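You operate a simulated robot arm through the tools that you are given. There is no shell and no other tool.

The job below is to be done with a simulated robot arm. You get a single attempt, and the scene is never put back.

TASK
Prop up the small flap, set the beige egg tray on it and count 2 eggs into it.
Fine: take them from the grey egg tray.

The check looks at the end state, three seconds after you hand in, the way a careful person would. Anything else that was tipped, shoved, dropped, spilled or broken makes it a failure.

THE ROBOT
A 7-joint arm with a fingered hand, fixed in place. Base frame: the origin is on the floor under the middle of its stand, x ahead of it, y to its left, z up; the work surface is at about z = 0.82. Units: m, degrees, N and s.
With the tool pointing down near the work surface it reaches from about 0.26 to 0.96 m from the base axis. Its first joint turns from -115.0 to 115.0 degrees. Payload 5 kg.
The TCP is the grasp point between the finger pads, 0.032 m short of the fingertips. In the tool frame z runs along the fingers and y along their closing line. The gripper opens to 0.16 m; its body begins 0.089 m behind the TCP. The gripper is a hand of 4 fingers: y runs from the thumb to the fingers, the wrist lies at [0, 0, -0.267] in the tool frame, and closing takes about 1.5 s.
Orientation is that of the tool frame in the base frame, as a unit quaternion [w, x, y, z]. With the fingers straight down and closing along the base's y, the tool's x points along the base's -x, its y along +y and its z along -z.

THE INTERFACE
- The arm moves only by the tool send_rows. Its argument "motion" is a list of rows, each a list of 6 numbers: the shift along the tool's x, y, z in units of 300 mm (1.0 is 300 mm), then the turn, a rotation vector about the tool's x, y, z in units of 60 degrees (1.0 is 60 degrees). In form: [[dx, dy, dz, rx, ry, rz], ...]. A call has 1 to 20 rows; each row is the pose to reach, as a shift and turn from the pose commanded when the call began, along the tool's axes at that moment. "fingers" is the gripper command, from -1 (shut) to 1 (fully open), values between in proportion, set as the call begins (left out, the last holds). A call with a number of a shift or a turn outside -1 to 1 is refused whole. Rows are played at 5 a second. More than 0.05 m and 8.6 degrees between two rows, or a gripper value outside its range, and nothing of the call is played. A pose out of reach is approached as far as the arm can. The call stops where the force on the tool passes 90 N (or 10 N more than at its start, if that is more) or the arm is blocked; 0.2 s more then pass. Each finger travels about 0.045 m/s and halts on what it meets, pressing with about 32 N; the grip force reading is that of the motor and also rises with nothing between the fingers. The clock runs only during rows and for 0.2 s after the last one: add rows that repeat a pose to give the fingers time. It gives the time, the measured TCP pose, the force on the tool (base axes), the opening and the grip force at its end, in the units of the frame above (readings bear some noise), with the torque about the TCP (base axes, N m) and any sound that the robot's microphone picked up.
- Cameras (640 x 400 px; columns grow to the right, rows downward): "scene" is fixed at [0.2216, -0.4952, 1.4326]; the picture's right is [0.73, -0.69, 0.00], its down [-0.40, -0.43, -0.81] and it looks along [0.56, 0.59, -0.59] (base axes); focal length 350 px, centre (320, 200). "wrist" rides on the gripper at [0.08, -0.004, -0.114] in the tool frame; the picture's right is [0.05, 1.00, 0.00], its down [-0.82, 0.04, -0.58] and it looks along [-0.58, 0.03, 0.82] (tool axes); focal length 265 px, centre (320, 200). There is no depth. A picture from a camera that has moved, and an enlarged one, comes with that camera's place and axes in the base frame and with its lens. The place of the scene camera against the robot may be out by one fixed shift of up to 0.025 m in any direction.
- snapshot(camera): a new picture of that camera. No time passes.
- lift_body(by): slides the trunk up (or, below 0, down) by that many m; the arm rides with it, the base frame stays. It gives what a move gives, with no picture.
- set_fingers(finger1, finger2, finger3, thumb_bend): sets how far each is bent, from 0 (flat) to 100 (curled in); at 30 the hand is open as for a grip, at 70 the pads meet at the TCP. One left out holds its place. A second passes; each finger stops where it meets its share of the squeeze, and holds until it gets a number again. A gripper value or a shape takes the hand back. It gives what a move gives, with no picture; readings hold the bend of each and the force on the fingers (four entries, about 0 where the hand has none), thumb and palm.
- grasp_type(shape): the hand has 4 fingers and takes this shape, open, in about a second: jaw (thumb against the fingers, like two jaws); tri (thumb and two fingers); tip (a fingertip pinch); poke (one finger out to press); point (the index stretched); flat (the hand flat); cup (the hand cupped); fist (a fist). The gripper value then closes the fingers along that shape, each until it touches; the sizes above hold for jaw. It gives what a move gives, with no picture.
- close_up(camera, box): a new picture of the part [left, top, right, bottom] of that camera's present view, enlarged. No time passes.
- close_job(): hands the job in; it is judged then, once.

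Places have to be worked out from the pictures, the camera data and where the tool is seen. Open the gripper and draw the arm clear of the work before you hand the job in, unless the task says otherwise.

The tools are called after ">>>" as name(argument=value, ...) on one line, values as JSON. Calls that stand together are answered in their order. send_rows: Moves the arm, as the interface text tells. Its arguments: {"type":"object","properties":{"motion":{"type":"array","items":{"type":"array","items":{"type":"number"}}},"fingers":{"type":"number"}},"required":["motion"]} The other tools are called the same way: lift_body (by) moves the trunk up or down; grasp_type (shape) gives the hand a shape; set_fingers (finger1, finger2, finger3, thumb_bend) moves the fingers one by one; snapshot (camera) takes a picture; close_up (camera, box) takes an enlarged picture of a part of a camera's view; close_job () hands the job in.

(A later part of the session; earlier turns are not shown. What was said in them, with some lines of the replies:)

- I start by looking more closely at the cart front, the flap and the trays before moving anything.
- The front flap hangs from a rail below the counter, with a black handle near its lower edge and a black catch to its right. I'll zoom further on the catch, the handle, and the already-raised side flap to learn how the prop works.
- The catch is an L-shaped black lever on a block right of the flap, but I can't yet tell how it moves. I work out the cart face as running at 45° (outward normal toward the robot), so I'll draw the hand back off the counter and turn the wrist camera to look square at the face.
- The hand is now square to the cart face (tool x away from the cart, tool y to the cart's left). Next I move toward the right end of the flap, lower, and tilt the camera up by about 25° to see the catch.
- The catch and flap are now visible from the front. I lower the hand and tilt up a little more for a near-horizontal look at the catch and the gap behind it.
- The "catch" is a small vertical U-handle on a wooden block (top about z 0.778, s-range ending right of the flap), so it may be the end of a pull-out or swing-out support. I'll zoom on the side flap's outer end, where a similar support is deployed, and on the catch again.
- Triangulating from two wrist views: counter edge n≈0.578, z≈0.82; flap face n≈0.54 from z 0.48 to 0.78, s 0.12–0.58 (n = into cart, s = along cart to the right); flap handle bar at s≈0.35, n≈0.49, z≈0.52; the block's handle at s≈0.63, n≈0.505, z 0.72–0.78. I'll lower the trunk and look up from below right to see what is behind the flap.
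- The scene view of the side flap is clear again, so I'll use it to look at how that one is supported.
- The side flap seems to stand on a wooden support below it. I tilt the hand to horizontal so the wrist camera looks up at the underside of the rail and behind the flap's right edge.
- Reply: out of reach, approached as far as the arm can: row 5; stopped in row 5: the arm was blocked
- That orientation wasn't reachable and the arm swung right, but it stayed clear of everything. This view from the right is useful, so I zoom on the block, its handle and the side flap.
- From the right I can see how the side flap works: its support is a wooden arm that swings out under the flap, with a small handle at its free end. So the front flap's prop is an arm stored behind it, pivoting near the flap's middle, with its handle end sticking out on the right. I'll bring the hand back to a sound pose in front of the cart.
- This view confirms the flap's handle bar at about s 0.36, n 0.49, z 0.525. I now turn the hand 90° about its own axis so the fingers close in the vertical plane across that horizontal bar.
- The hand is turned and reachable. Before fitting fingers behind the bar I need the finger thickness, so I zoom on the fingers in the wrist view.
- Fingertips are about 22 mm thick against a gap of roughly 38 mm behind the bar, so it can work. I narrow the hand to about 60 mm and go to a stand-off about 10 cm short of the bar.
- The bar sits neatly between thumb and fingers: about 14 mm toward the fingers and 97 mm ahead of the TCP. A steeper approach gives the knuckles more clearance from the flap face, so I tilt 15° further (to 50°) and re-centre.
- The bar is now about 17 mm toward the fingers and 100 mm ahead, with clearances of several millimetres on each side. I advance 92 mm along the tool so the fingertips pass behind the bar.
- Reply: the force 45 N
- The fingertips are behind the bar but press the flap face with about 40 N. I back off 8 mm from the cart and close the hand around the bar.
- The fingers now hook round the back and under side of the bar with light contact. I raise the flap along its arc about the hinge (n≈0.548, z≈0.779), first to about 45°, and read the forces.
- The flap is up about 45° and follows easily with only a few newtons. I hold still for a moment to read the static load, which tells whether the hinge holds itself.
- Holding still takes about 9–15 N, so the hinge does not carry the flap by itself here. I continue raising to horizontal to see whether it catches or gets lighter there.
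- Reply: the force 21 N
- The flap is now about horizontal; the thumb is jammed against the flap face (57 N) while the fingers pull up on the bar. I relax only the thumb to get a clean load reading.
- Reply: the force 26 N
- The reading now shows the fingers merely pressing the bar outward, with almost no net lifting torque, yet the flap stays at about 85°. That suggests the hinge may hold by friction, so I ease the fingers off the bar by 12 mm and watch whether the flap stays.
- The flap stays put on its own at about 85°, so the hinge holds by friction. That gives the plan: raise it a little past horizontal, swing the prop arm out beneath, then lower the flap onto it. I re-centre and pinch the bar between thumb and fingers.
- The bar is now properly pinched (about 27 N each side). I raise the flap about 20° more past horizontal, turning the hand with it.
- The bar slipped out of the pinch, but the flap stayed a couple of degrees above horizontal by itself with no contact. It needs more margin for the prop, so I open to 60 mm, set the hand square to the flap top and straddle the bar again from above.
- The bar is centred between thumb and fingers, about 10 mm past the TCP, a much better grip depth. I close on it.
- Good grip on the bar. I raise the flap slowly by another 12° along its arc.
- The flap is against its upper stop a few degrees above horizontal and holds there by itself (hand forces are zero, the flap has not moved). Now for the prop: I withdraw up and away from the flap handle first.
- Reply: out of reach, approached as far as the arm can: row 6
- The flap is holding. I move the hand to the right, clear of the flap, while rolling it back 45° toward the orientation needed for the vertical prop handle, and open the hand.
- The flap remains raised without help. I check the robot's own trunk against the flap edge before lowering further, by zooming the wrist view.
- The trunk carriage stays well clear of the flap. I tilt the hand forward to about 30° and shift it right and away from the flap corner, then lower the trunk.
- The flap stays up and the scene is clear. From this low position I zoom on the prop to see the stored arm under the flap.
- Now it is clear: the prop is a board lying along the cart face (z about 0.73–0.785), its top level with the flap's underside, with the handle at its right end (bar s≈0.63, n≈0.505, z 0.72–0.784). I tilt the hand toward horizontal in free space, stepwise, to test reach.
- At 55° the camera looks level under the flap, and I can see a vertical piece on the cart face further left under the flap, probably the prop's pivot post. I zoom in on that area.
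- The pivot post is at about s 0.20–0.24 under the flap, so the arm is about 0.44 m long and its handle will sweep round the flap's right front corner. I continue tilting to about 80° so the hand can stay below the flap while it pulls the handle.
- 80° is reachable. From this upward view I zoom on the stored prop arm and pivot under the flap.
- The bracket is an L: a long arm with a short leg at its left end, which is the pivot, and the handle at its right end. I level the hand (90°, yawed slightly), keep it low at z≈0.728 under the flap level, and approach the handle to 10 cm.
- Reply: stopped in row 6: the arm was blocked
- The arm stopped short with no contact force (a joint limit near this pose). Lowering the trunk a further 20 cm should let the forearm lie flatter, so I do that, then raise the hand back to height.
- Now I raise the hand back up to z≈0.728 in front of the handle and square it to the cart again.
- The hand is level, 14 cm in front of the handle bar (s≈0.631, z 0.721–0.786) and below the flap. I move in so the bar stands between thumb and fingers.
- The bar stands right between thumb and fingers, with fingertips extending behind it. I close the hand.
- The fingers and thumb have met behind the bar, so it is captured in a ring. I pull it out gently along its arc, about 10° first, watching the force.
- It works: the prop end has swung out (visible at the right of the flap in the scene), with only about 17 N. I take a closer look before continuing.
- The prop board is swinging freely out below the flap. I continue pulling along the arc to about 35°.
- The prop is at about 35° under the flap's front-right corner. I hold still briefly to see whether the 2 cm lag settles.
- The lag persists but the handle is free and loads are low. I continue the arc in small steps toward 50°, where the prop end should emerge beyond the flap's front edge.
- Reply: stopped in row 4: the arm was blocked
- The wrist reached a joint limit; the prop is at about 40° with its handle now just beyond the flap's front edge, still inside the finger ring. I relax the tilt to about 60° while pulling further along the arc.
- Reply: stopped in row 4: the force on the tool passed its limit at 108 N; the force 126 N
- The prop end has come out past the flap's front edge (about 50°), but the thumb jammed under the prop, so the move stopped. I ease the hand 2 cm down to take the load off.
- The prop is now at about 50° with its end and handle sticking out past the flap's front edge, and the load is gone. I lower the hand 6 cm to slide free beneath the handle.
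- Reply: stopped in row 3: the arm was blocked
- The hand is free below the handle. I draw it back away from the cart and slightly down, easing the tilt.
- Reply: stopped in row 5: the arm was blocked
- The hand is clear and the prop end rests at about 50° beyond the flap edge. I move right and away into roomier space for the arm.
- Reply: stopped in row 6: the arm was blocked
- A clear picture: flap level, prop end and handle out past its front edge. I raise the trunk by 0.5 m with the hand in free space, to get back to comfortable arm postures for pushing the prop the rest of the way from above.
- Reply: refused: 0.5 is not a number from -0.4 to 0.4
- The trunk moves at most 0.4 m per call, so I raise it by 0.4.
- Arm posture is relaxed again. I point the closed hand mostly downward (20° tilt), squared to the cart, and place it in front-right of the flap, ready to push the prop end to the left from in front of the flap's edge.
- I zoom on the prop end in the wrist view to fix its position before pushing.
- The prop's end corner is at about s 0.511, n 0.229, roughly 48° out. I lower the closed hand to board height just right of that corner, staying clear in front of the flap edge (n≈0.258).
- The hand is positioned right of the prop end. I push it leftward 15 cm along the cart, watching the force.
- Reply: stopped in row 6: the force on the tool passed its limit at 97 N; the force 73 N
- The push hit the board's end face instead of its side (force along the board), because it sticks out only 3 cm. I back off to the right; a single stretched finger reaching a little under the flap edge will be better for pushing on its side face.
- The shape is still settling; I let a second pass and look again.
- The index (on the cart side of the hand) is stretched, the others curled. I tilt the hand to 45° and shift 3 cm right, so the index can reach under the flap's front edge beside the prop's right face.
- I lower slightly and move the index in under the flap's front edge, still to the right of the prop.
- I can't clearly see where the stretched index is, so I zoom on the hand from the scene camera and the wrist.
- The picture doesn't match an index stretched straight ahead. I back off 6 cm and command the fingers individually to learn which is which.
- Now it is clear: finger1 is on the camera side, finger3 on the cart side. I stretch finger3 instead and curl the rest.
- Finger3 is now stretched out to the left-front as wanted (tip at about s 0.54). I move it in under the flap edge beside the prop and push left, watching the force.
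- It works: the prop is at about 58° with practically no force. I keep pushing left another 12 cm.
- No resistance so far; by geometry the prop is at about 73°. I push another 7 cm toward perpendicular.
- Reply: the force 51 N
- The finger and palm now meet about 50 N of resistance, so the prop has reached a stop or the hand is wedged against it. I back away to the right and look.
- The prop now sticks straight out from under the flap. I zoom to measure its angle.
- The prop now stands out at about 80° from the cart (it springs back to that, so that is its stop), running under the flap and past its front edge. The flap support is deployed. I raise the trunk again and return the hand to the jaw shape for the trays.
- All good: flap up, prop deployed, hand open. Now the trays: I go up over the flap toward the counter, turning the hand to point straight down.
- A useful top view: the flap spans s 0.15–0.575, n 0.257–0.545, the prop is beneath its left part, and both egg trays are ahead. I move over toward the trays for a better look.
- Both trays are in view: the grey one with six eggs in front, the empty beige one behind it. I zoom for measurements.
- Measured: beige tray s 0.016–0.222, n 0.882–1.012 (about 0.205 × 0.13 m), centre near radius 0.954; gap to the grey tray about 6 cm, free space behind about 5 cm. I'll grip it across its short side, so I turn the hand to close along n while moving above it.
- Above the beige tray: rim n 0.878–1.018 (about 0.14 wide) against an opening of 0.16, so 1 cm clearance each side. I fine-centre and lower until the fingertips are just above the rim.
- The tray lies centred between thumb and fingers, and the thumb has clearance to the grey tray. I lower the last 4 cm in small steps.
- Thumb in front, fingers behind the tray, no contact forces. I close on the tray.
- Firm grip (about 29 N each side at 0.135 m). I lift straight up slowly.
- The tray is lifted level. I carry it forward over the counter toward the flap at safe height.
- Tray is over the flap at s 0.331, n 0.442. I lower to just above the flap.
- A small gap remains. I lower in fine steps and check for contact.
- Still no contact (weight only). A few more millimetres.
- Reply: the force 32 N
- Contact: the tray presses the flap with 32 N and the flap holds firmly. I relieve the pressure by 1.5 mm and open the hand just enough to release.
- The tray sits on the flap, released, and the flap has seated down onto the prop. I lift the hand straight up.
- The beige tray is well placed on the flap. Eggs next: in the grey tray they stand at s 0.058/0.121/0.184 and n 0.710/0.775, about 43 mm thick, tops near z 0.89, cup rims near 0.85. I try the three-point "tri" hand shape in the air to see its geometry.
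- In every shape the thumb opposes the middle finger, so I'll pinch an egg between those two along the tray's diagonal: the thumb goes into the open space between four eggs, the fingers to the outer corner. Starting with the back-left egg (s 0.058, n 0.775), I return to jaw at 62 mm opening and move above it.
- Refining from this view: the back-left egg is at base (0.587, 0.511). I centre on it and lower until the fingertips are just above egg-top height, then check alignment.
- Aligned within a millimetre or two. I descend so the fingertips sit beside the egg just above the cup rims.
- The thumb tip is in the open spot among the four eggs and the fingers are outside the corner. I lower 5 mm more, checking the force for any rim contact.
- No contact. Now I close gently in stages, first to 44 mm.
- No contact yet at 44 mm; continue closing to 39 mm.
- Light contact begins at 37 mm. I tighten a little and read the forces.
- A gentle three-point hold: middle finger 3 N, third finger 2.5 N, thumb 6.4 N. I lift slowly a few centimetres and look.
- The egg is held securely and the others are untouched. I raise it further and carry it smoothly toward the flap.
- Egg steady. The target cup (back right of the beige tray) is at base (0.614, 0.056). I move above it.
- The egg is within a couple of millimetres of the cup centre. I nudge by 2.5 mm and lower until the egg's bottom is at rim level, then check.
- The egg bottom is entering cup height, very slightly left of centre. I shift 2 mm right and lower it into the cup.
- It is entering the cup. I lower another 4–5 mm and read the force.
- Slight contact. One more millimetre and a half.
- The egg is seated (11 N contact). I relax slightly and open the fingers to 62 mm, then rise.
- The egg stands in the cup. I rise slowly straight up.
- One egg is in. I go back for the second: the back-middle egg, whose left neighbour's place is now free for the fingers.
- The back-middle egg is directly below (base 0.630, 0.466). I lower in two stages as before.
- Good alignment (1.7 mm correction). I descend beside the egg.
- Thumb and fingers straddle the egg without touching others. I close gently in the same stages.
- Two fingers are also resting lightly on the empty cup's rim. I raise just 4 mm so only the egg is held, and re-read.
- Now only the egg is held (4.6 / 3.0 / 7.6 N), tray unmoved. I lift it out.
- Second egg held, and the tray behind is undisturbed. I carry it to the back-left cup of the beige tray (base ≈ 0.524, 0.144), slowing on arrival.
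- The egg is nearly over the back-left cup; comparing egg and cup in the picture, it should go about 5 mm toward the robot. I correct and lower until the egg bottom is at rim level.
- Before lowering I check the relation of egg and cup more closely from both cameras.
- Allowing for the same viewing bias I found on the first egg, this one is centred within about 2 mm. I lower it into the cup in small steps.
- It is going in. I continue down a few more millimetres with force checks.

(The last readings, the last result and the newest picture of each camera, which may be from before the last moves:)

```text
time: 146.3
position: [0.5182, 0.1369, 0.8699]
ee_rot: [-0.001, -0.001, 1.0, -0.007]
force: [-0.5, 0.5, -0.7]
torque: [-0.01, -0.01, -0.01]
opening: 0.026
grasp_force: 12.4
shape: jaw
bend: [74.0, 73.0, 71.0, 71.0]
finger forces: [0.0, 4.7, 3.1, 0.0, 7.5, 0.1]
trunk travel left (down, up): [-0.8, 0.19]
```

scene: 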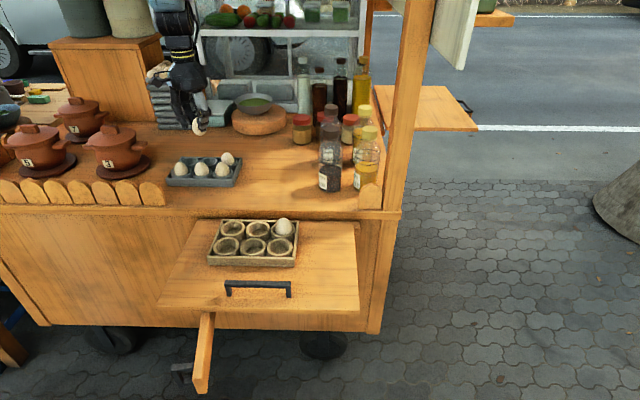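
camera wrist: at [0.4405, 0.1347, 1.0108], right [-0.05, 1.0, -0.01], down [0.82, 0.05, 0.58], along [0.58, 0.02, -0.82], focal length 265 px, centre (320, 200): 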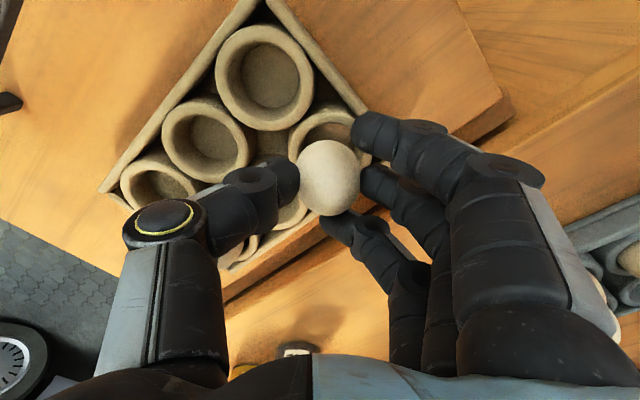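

No contact yet; I go on in 1–1.5 mm steps.

>>> send_rows(motion=[[0, 0, 0.005, 0, 0, 0]])

>>> send_rows(motion=[[0, 0, 0.005, 0, 0, 0]])

>>> close_up(camera="scene", box=[215, 195, 275, 240])

```text
time: 146.7
position: [0.5179, 0.1359, 0.8692]
ee_rot: [0.0, -0.002, 1.0, -0.007]
force: [-0.2, 0.6, 0.7]
torque: [0.08, -0.01, -0.03]
opening: 0.0262
grasp_force: 12.0
shape: jaw
bend: [74.0, 73.0, 71.0, 71.0]
finger forces: [0.1, 6.1, 3.1, 0.0, 7.4, 0.0]
trunk travel left (down, up): [-0.8, 0.19]
```

```text
time: 147.1
position: [0.5181, 0.1361, 0.8676]
ee_rot: [0.0, -0.001, 1.0, -0.007]
force: [-1.0, 1.5, 11.9]
torque: [0.31, 0.04, 0.01]
opening: 0.0267
grasp_force: 12.2
shape: jaw
bend: [74.0, 74.0, 71.0, 71.0]
finger forces: [0.0, 13.4, 3.6, 0.1, 9.0, 0.0]
trunk travel left (down, up): [-0.8, 0.19]
```

```text
8.89 times, centred on (245, 218) of scene
camera zoom: at [0.2216, -0.4952, 1.4326], right [0.73, -0.69, 0.0], down [-0.4, -0.43, -0.81], along [0.56, 0.59, -0.59], focal length 3108 px, centre (987, 44)
```

zoom: 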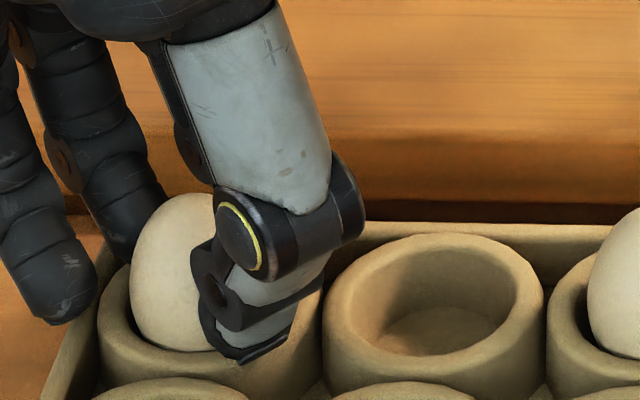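

The middle finger has just touched the cup rim; the egg is at or within a millimetre of its seat. I back off 1 mm and open.

>>> send_rows(motion=[[0, 0, -0.003, 0, 0, 0], [0, 0, -0.003, 0, 0, 0], [0, 0, -0.003, 0, 0, 0], [0, 0, -0.003, 0, 0, 0]], fingers=-0.22)

>>> snapshot(camera="wrist")

>>> close_up(camera="scene", box=[205, 190, 305, 265])

```text
time: 148.1
position: [0.519, 0.1355, 0.868]
ee_rot: [-0.001, 0.0, 1.0, -0.007]
force: [0.7, -0.5, 2.8]
torque: [0.12, -0.08, -0.02]
opening: 0.0611
grasp_force: 0.1
shape: jaw
bend: [73.0, 74.0, 74.0, 70.0]
finger forces: [0.0, 2.2, 0.9, 0.1, 0.0, 0.0]
trunk travel left (down, up): [-0.8, 0.19]
```

```text
taken
camera wrist: at [0.4395, 0.1342, 0.982], right [-0.05, 1.0, -0.01], down [0.82, 0.05, 0.58], along [0.58, 0.02, -0.82], focal length 265 px, centre (320, 200)
```

wrist: 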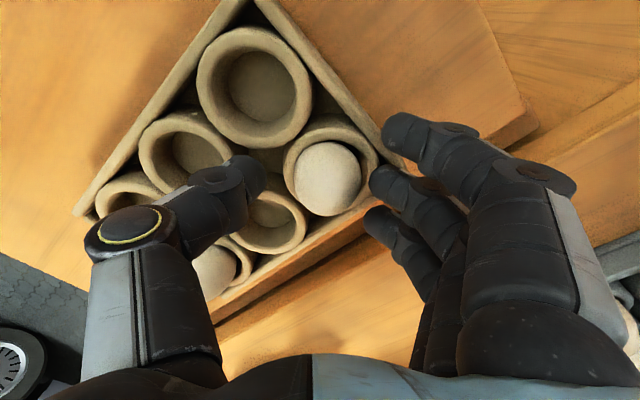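

```text
5.33 times, centred on (255, 228) of scene
camera zoom: at [0.2216, -0.4952, 1.4326], right [0.73, -0.69, 0.0], down [-0.4, -0.43, -0.81], along [0.56, 0.59, -0.59], focal length 1865 px, centre (667, 53)
```

zoom: 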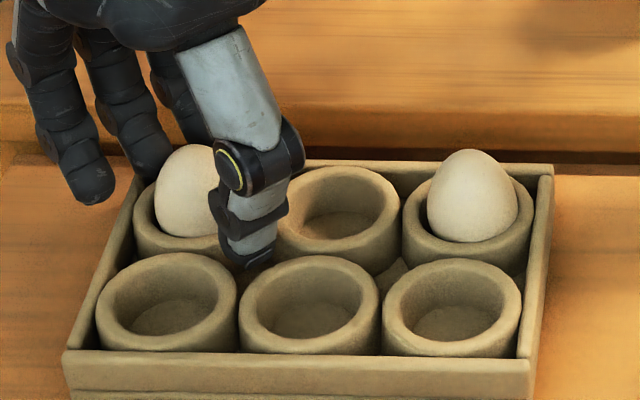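

Both eggs are in the beige tray's cups. I rise slowly straight up and then check everything.

>>> send_rows(motion=[[0, 0, -0.02, 0, 0, 0], [0, 0, -0.06, 0, 0, 0], [0, 0, -0.12, 0, 0, 0], [0, 0, -0.2, 0, 0, 0], [0, 0, -0.3, 0, 0, 0], [0, 0, -0.42, 0, 0, 0], [0, 0, -0.55, 0, 0, 0], [0, 0, -0.68, 0, 0, 0]])

>>> snapshot(camera="scene")

>>> snapshot(camera="wrist")

>>> close_up(camera="scene", box=[130, 190, 390, 360])

```text
time: 149.9
position: [0.5172, 0.1371, 1.0708]
ee_rot: [-0.001, -0.001, 1.0, -0.007]
force: [-0.4, 0.3, 0.3]
torque: [0.03, -0.03, 0.0]
opening: 0.0617
grasp_force: 0.1
shape: jaw
bend: [73.0, 73.0, 73.0, 70.0]
finger forces: [0.0, 0.1, 0.0, 0.1, 0.1, 0.0]
trunk travel left (down, up): [-0.8, 0.19]
```

```text
taken
```

scene: 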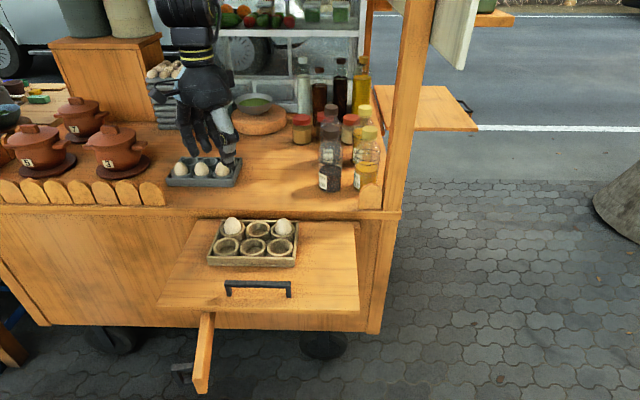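

```text
taken
camera wrist: at [0.4385, 0.1357, 1.1854], right [-0.05, 1.0, -0.01], down [0.82, 0.05, 0.58], along [0.58, 0.02, -0.82], focal length 265 px, centre (320, 200)
```

wrist: 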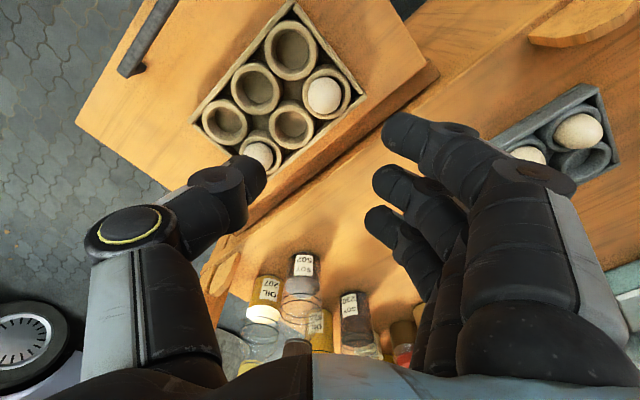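

```text
2.35 times, centred on (260, 275) of scene
camera zoom: at [0.2216, -0.4952, 1.4326], right [0.73, -0.69, 0.0], down [-0.4, -0.43, -0.81], along [0.56, 0.59, -0.59], focal length 823 px, centre (461, 24)
```

zoom: 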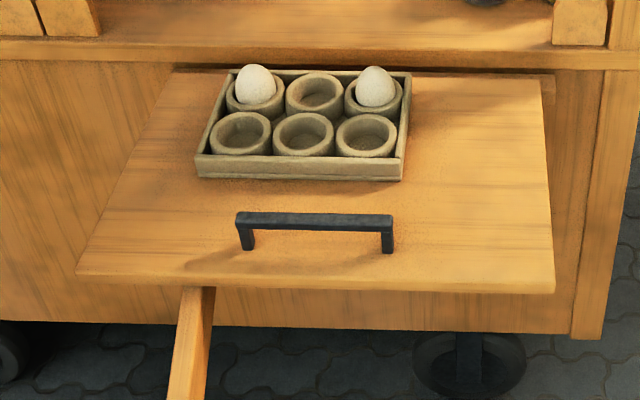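

Two eggs are in the beige tray on the propped flap; four remain in the grey tray. I inspect the contact between flap and prop, and the grey tray.

>>> close_up(camera="scene", box=[180, 285, 240, 330])

>>> close_up(camera="scene", box=[150, 140, 260, 200])

>>> close_up(camera="scene", box=[150, 300, 260, 400])

```text
8.89 times, centred on (210, 308) of scene
camera zoom: at [0.2216, -0.4952, 1.4326], right [0.73, -0.69, 0.0], down [-0.4, -0.43, -0.81], along [0.56, 0.59, -0.59], focal length 3108 px, centre (1298, -756)
```

zoom: 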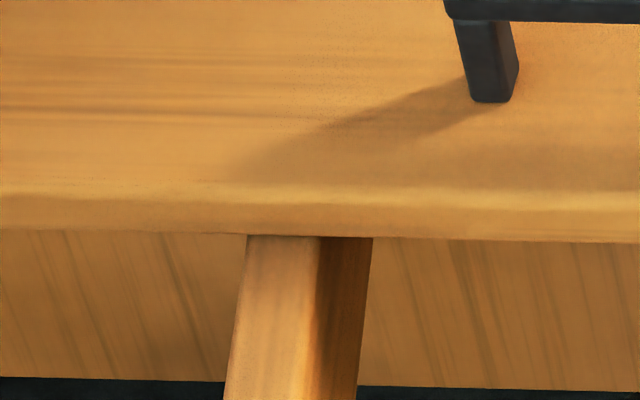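

```text
5.82 times, centred on (205, 170) of scene
camera zoom: at [0.2216, -0.4952, 1.4326], right [0.73, -0.69, 0.0], down [-0.4, -0.43, -0.81], along [0.56, 0.59, -0.59], focal length 2035 px, centre (989, 374)
```

zoom: 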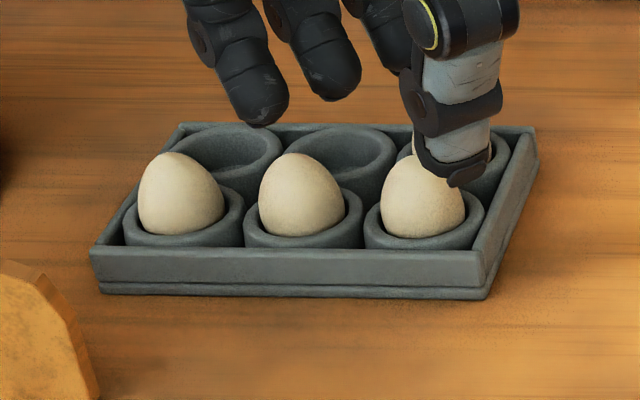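

```text
4.00 times, centred on (205, 350) of scene
camera zoom: at [0.2216, -0.4952, 1.4326], right [0.73, -0.69, 0.0], down [-0.4, -0.43, -0.81], along [0.56, 0.59, -0.59], focal length 1399 px, centre (780, -400)
```

zoom: 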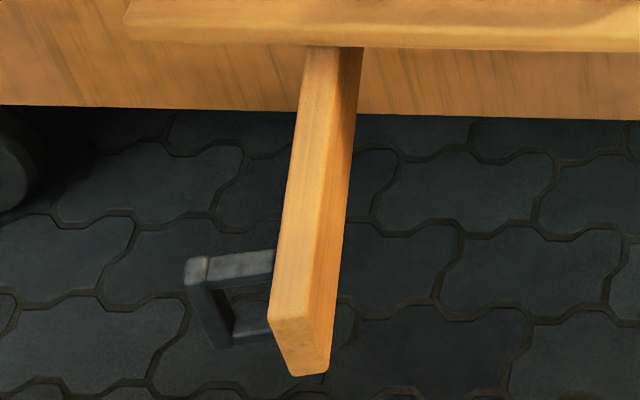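

The flap's front edge appears to lie on the prop, and nothing else is disturbed. To make sure the flap is truly seated, I'll press it lightly near its front-left, above the prop; first I move there with closed fingers.

>>> send_rows(motion=[[0.109, -0.035, 0, 0, 0, 0], [0.218, -0.07, 0, 0, 0, 0], [0.327, -0.104, 0.05, 0, 0, 0], [0.436, -0.139, 0.14, 0, 0, 0], [0.545, -0.174, 0.233, 0, 0, 0], [0.545, -0.174, 0.35, 0, 0, 0], [0.545, -0.174, 0.48, 0, 0, 0]], fingers=-1)

>>> snapshot(camera="wrist")

>>> snapshot(camera="scene")

```text
time: 151.5
position: [0.3538, 0.083, 0.9291]
ee_rot: [-0.001, -0.001, 1.0, -0.008]
force: [0.4, -0.3, 0.3]
torque: [-0.02, -0.01, -0.02]
opening: 0.0
grasp_force: 32.2
shape: jaw
bend: [69.0, 63.0, 69.0, 67.0]
finger forces: [0.1, 0.0, 0.0, 0.0, 0.1, 0.0]
out of reach, approached as far as the arm can: row 5
trunk travel left (down, up): [-0.8, 0.19]
```

```text
taken
camera wrist: at [0.2762, 0.0817, 1.0424], right [-0.05, 1.0, -0.01], down [0.82, 0.05, 0.58], along [0.58, 0.02, -0.82], focal length 265 px, centre (320, 200)
```

wrist: 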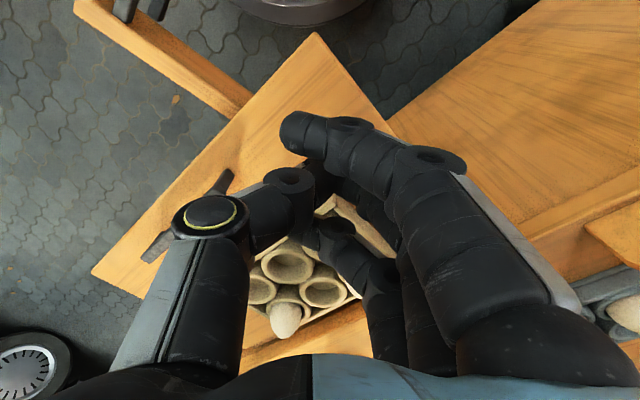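

```text
taken
```

scene: 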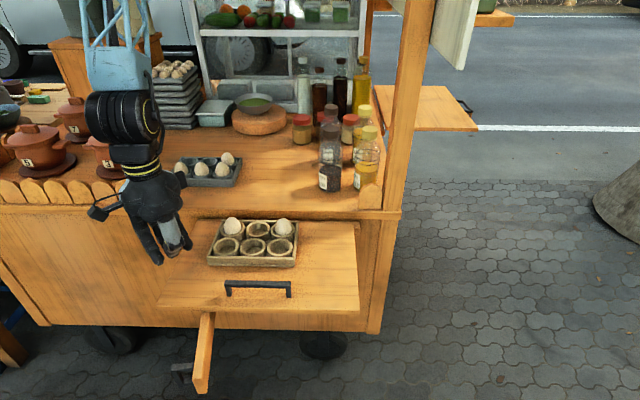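

Positioned over the flap's front-left, clear of the tray. I lower gently to touch and press.

>>> send_rows(motion=[[0, 0, 0.08, 0, 0, 0], [0, 0, 0.16, 0, 0, 0], [0, 0, 0.22, 0, 0, 0], [0, 0, 0.26, 0, 0, 0]])

>>> send_rows(motion=[[0, 0, 0.012, 0, 0, 0], [0, 0, 0.024, 0, 0, 0]])

>>> send_rows(motion=[[0, 0, 0.01, 0, 0, 0]])

```text
time: 152.5
position: [0.3539, 0.0811, 0.8503]
ee_rot: [-0.001, -0.001, 1.0, -0.007]
force: [-0.2, 1.0, 0.7]
torque: [0.0, -0.01, -0.02]
opening: 0.0002
grasp_force: 31.7
shape: jaw
bend: [69.0, 63.0, 69.0, 67.0]
finger forces: [0.0, 0.1, 0.0, 0.0, 0.1, 0.0]
trunk travel left (down, up): [-0.8, 0.19]
```

```text
time: 153.1
position: [0.3538, 0.0825, 0.8441]
ee_rot: [-0.001, -0.001, 1.0, -0.007]
force: [0.4, 0.4, 0.1]
torque: [0.02, -0.02, -0.03]
opening: 0.0
grasp_force: 32.0
shape: jaw
bend: [69.0, 63.0, 69.0, 67.0]
finger forces: [0.0, 0.0, 0.0, 0.0, 0.0, 0.1]
trunk travel left (down, up): [-0.8, 0.19]
```

```text
time: 153.5
position: [0.3539, 0.0828, 0.8402]
ee_rot: [-0.001, -0.001, 1.0, -0.007]
force: [0.5, 0.1, 0.2]
torque: [-0.03, -0.01, 0.0]
opening: 0.0
grasp_force: 31.9
shape: jaw
bend: [69.0, 63.0, 69.0, 67.0]
finger forces: [0.1, 0.0, 0.0, 0.1, 0.1, 0.0]
trunk travel left (down, up): [-0.8, 0.19]
```

No contact yet at z 0.840; I continue in 3 mm steps.

>>> send_rows(motion=[[0, 0, 0.01, 0, 0, 0]])

>>> send_rows(motion=[[0, 0, 0.01, 0, 0, 0]])

>>> send_rows(motion=[[0, 0, 0.01, 0, 0, 0]])

```text
time: 153.9
position: [0.3537, 0.0831, 0.8385]
ee_rot: [0.0, -0.002, 1.0, -0.007]
force: [0.3, 1.3, 20.7]
torque: [0.3, -0.08, 0.0]
opening: 0.0
grasp_force: 32.4
shape: jaw
bend: [69.0, 65.0, 69.0, 67.0]
finger forces: [0.0, 0.1, 0.0, 0.0, 0.0, 0.0]
trunk travel left (down, up): [-0.8, 0.19]
```

```text
time: 154.3
position: [0.3541, 0.0841, 0.8366]
ee_rot: [0.001, 0.0, 1.0, -0.007]
force: [2.4, 3.3, 53.6]
torque: [0.73, -0.16, -0.03]
opening: 0.0
grasp_force: 31.4
shape: jaw
bend: [69.0, 71.0, 69.0, 68.0]
finger forces: [0.0, 85.7, 0.0, 0.0, 0.0, 0.1]
trunk travel left (down, up): [-0.8, 0.19]
```

```text
time: 154.7
position: [0.3551, 0.0833, 0.8351]
ee_rot: [0.001, 0.0, 1.0, -0.007]
force: [5.1, 3.0, 88.2]
torque: [0.97, -0.3, -0.02]
opening: 0.0002
grasp_force: 31.9
shape: jaw
bend: [69.0, 73.0, 69.0, 69.0]
finger forces: [0.0, 106.9, 0.0, 0.0, 0.0, 0.0]
trunk travel left (down, up): [-0.8, 0.19]
```

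The flap takes even 88 N stiffly, so it is solidly resting on the prop. I lift off right away.

>>> send_rows(motion=[[0, 0, -0.03, 0, 0, 0], [0, 0, -0.1, 0, 0, 0], [0, 0, -0.22, 0, 0, 0], [0, 0, -0.36, 0, 0, 0], [0, 0, -0.5, 0, 0, 0], [0, 0, -0.64, 0, 0, 0], [0, 0, -0.78, 0, 0, 0]])

>>> snapshot(camera="scene")

>>> snapshot(camera="wrist")

```text
time: 156.3
position: [0.3798, 0.0938, 1.0561]
ee_rot: [-0.003, -0.001, 1.0, -0.008]
force: [-0.3, 0.5, 0.8]
torque: [0.01, -0.01, 0.01]
opening: 0.0
grasp_force: 31.8
shape: jaw
bend: [69.0, 65.0, 69.0, 68.0]
finger forces: [0.1, 0.0, 0.0, 0.0, 0.1, 0.0]
out of reach, approached as far as the arm can: row 6, 7
trunk travel left (down, up): [-0.8, 0.19]
```

```text
taken
```

scene: 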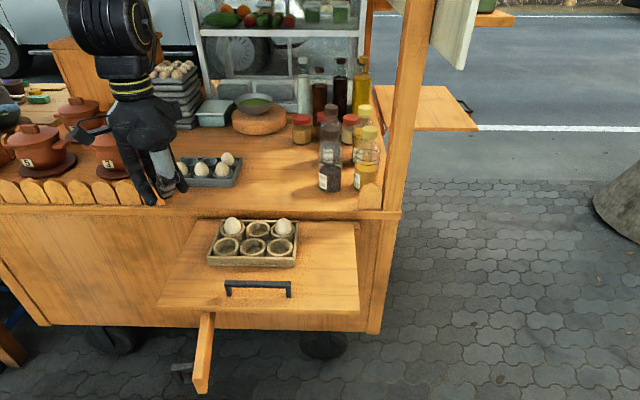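

```text
taken
camera wrist: at [0.3023, 0.0929, 1.1693], right [-0.05, 1.0, -0.02], down [0.82, 0.05, 0.57], along [0.57, 0.02, -0.82], focal length 265 px, centre (320, 200)
```

wrist: 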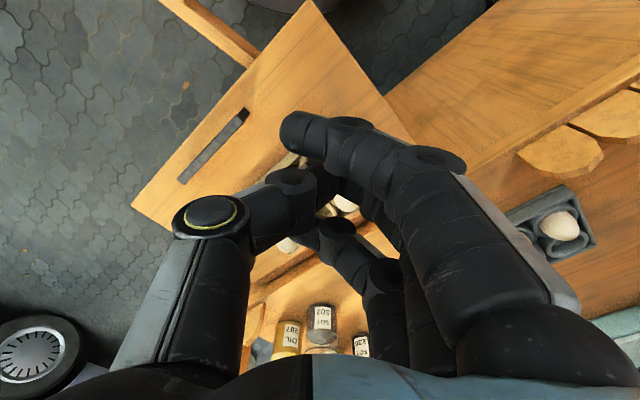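

Everything is in order. I draw the arm away to the front right of the cart, above everything, and open the hand.

>>> send_rows(motion=[[-0.1, -0.05, -0.03, 0, 0, 0], [-0.2, -0.12, -0.06, 0, 0, 0], [-0.3, -0.22, -0.09, 0, 0, 0], [-0.32, -0.35, -0.12, 0, 0, 0], [-0.333, -0.48, -0.15, 0, 0, 0], [-0.333, -0.61, -0.18, 0, 0, 0], [-0.333, -0.74, -0.2, 0, 0, 0], [-0.333, -0.87, -0.2, 0, 0, 0], [-0.333, -1.0, -0.2, 0, 0, 0]])

>>> send_rows(motion=[[0, -0.08, 0, 0, 0, 0], [0, -0.16, 0, 0, 0, 0], [0, -0.24, 0, 0, 0, 0], [0, -0.32, 0, 0, 0, 0], [0, -0.32, 0, 0, 0, 0], [0, -0.32, 0, 0, 0, 0], [0, -0.32, 0, 0, 0, 0], [0, -0.32, 0, 0, 0, 0]], fingers=1)

>>> snapshot(camera="scene")

>>> snapshot(camera="wrist")

```text
time: 158.3
position: [0.4848, -0.2061, 1.1214]
ee_rot: [-0.002, -0.001, 1.0, -0.007]
force: [0.0, -1.7, 1.2]
torque: [0.04, 0.0, -0.03]
opening: 0.0004
grasp_force: 32.1
shape: jaw
bend: [69.0, 64.0, 69.0, 68.0]
finger forces: [0.1, 0.0, 0.0, 0.0, 0.1, 0.1]
trunk travel left (down, up): [-0.8, 0.19]
```

```text
time: 160.1
position: [0.4822, -0.3006, 1.1214]
ee_rot: [-0.001, -0.001, 1.0, -0.007]
force: [0.1, -0.2, 0.1]
torque: [0.02, 0.02, 0.03]
opening: 0.1601
grasp_force: 0.1
shape: jaw
bend: [30.0, 30.0, 30.0, 30.0]
finger forces: [0.0, 0.0, 0.0, 0.0, 0.1, 0.1]
trunk travel left (down, up): [-0.8, 0.19]
```

```text
taken
```

scene: 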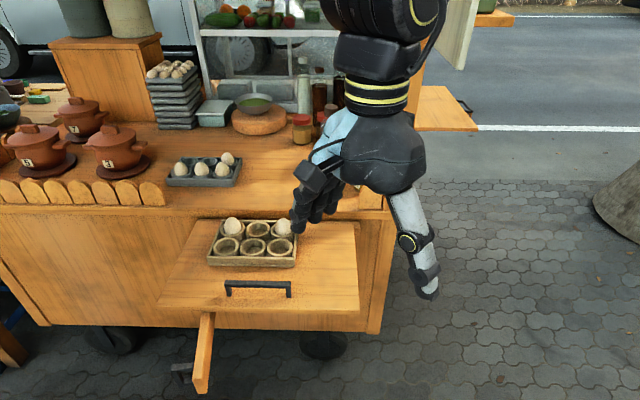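

```text
taken
camera wrist: at [0.4041, -0.3029, 1.2356], right [-0.05, 1.0, -0.01], down [0.82, 0.05, 0.58], along [0.58, 0.02, -0.82], focal length 265 px, centre (320, 200)
```

wrist: 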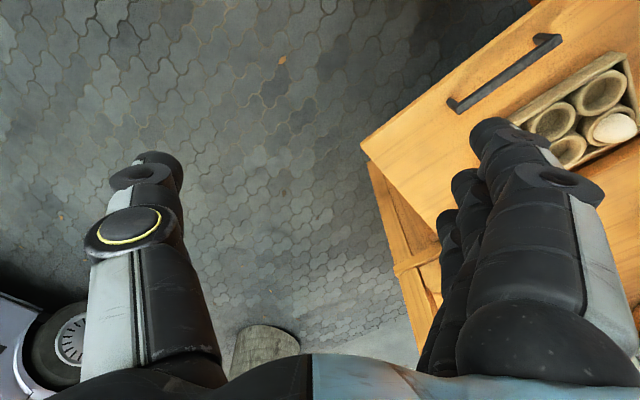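

The arm is clear and the hand open. A last close look at the tray, the grey tray and the neighbours before handing in.

>>> close_up(camera="scene", box=[140, 130, 320, 280])

>>> close_up(camera="scene", box=[130, 200, 390, 400])

```text
2.67 times, centred on (230, 205) of scene
camera zoom: at [0.2216, -0.4952, 1.4326], right [0.73, -0.69, 0.0], down [-0.4, -0.43, -0.81], along [0.56, 0.59, -0.59], focal length 932 px, centre (560, 187)
```

zoom: 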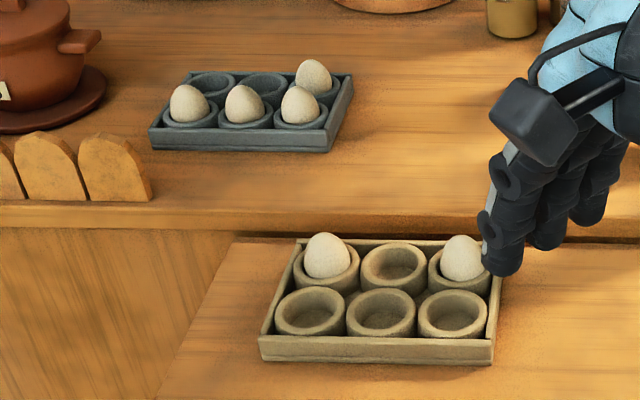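

```text
2.00 times, centred on (260, 300) of scene
camera zoom: at [0.2216, -0.4952, 1.4326], right [0.73, -0.69, 0.0], down [-0.4, -0.43, -0.81], along [0.56, 0.59, -0.59], focal length 699 px, centre (440, 0)
```

zoom: 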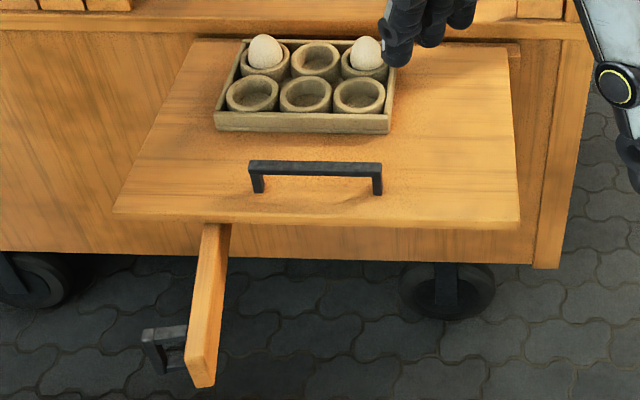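

The flap is up and resting on its prop. The beige tray sits on it with exactly two upright eggs, four eggs remain in the grey tray, and nothing else has moved. I hand the job in.

>>> close_job()

```text
The job is handed in.
```

I propped up the small flap, set the beige tray on it and put two eggs from the grey tray into it. I've handed the job in; I don't have the judge's result yet.

- **Flap:** it lies level and rests on its prop arm. I swung the arm out to about 80° from the cart face, where it seems to stop. I then pressed on the flap near its front edge; it held at about 88 N, more than I had meant to apply.
- **Tray and eggs:** two eggs stand upright in the beige tray's back-left and back-right cups. Four eggs are left in the grey tray.
- **Surroundings:** nothing else looked tipped, shoved or spilled in the final pictures. The hand hid the bottles in the last one, but they looked untouched in a picture taken shortly before. The hand is open and the arm is clear of the cart.

The prop's free end sticks out about 15 cm past the flap's front edge, toward the robot.
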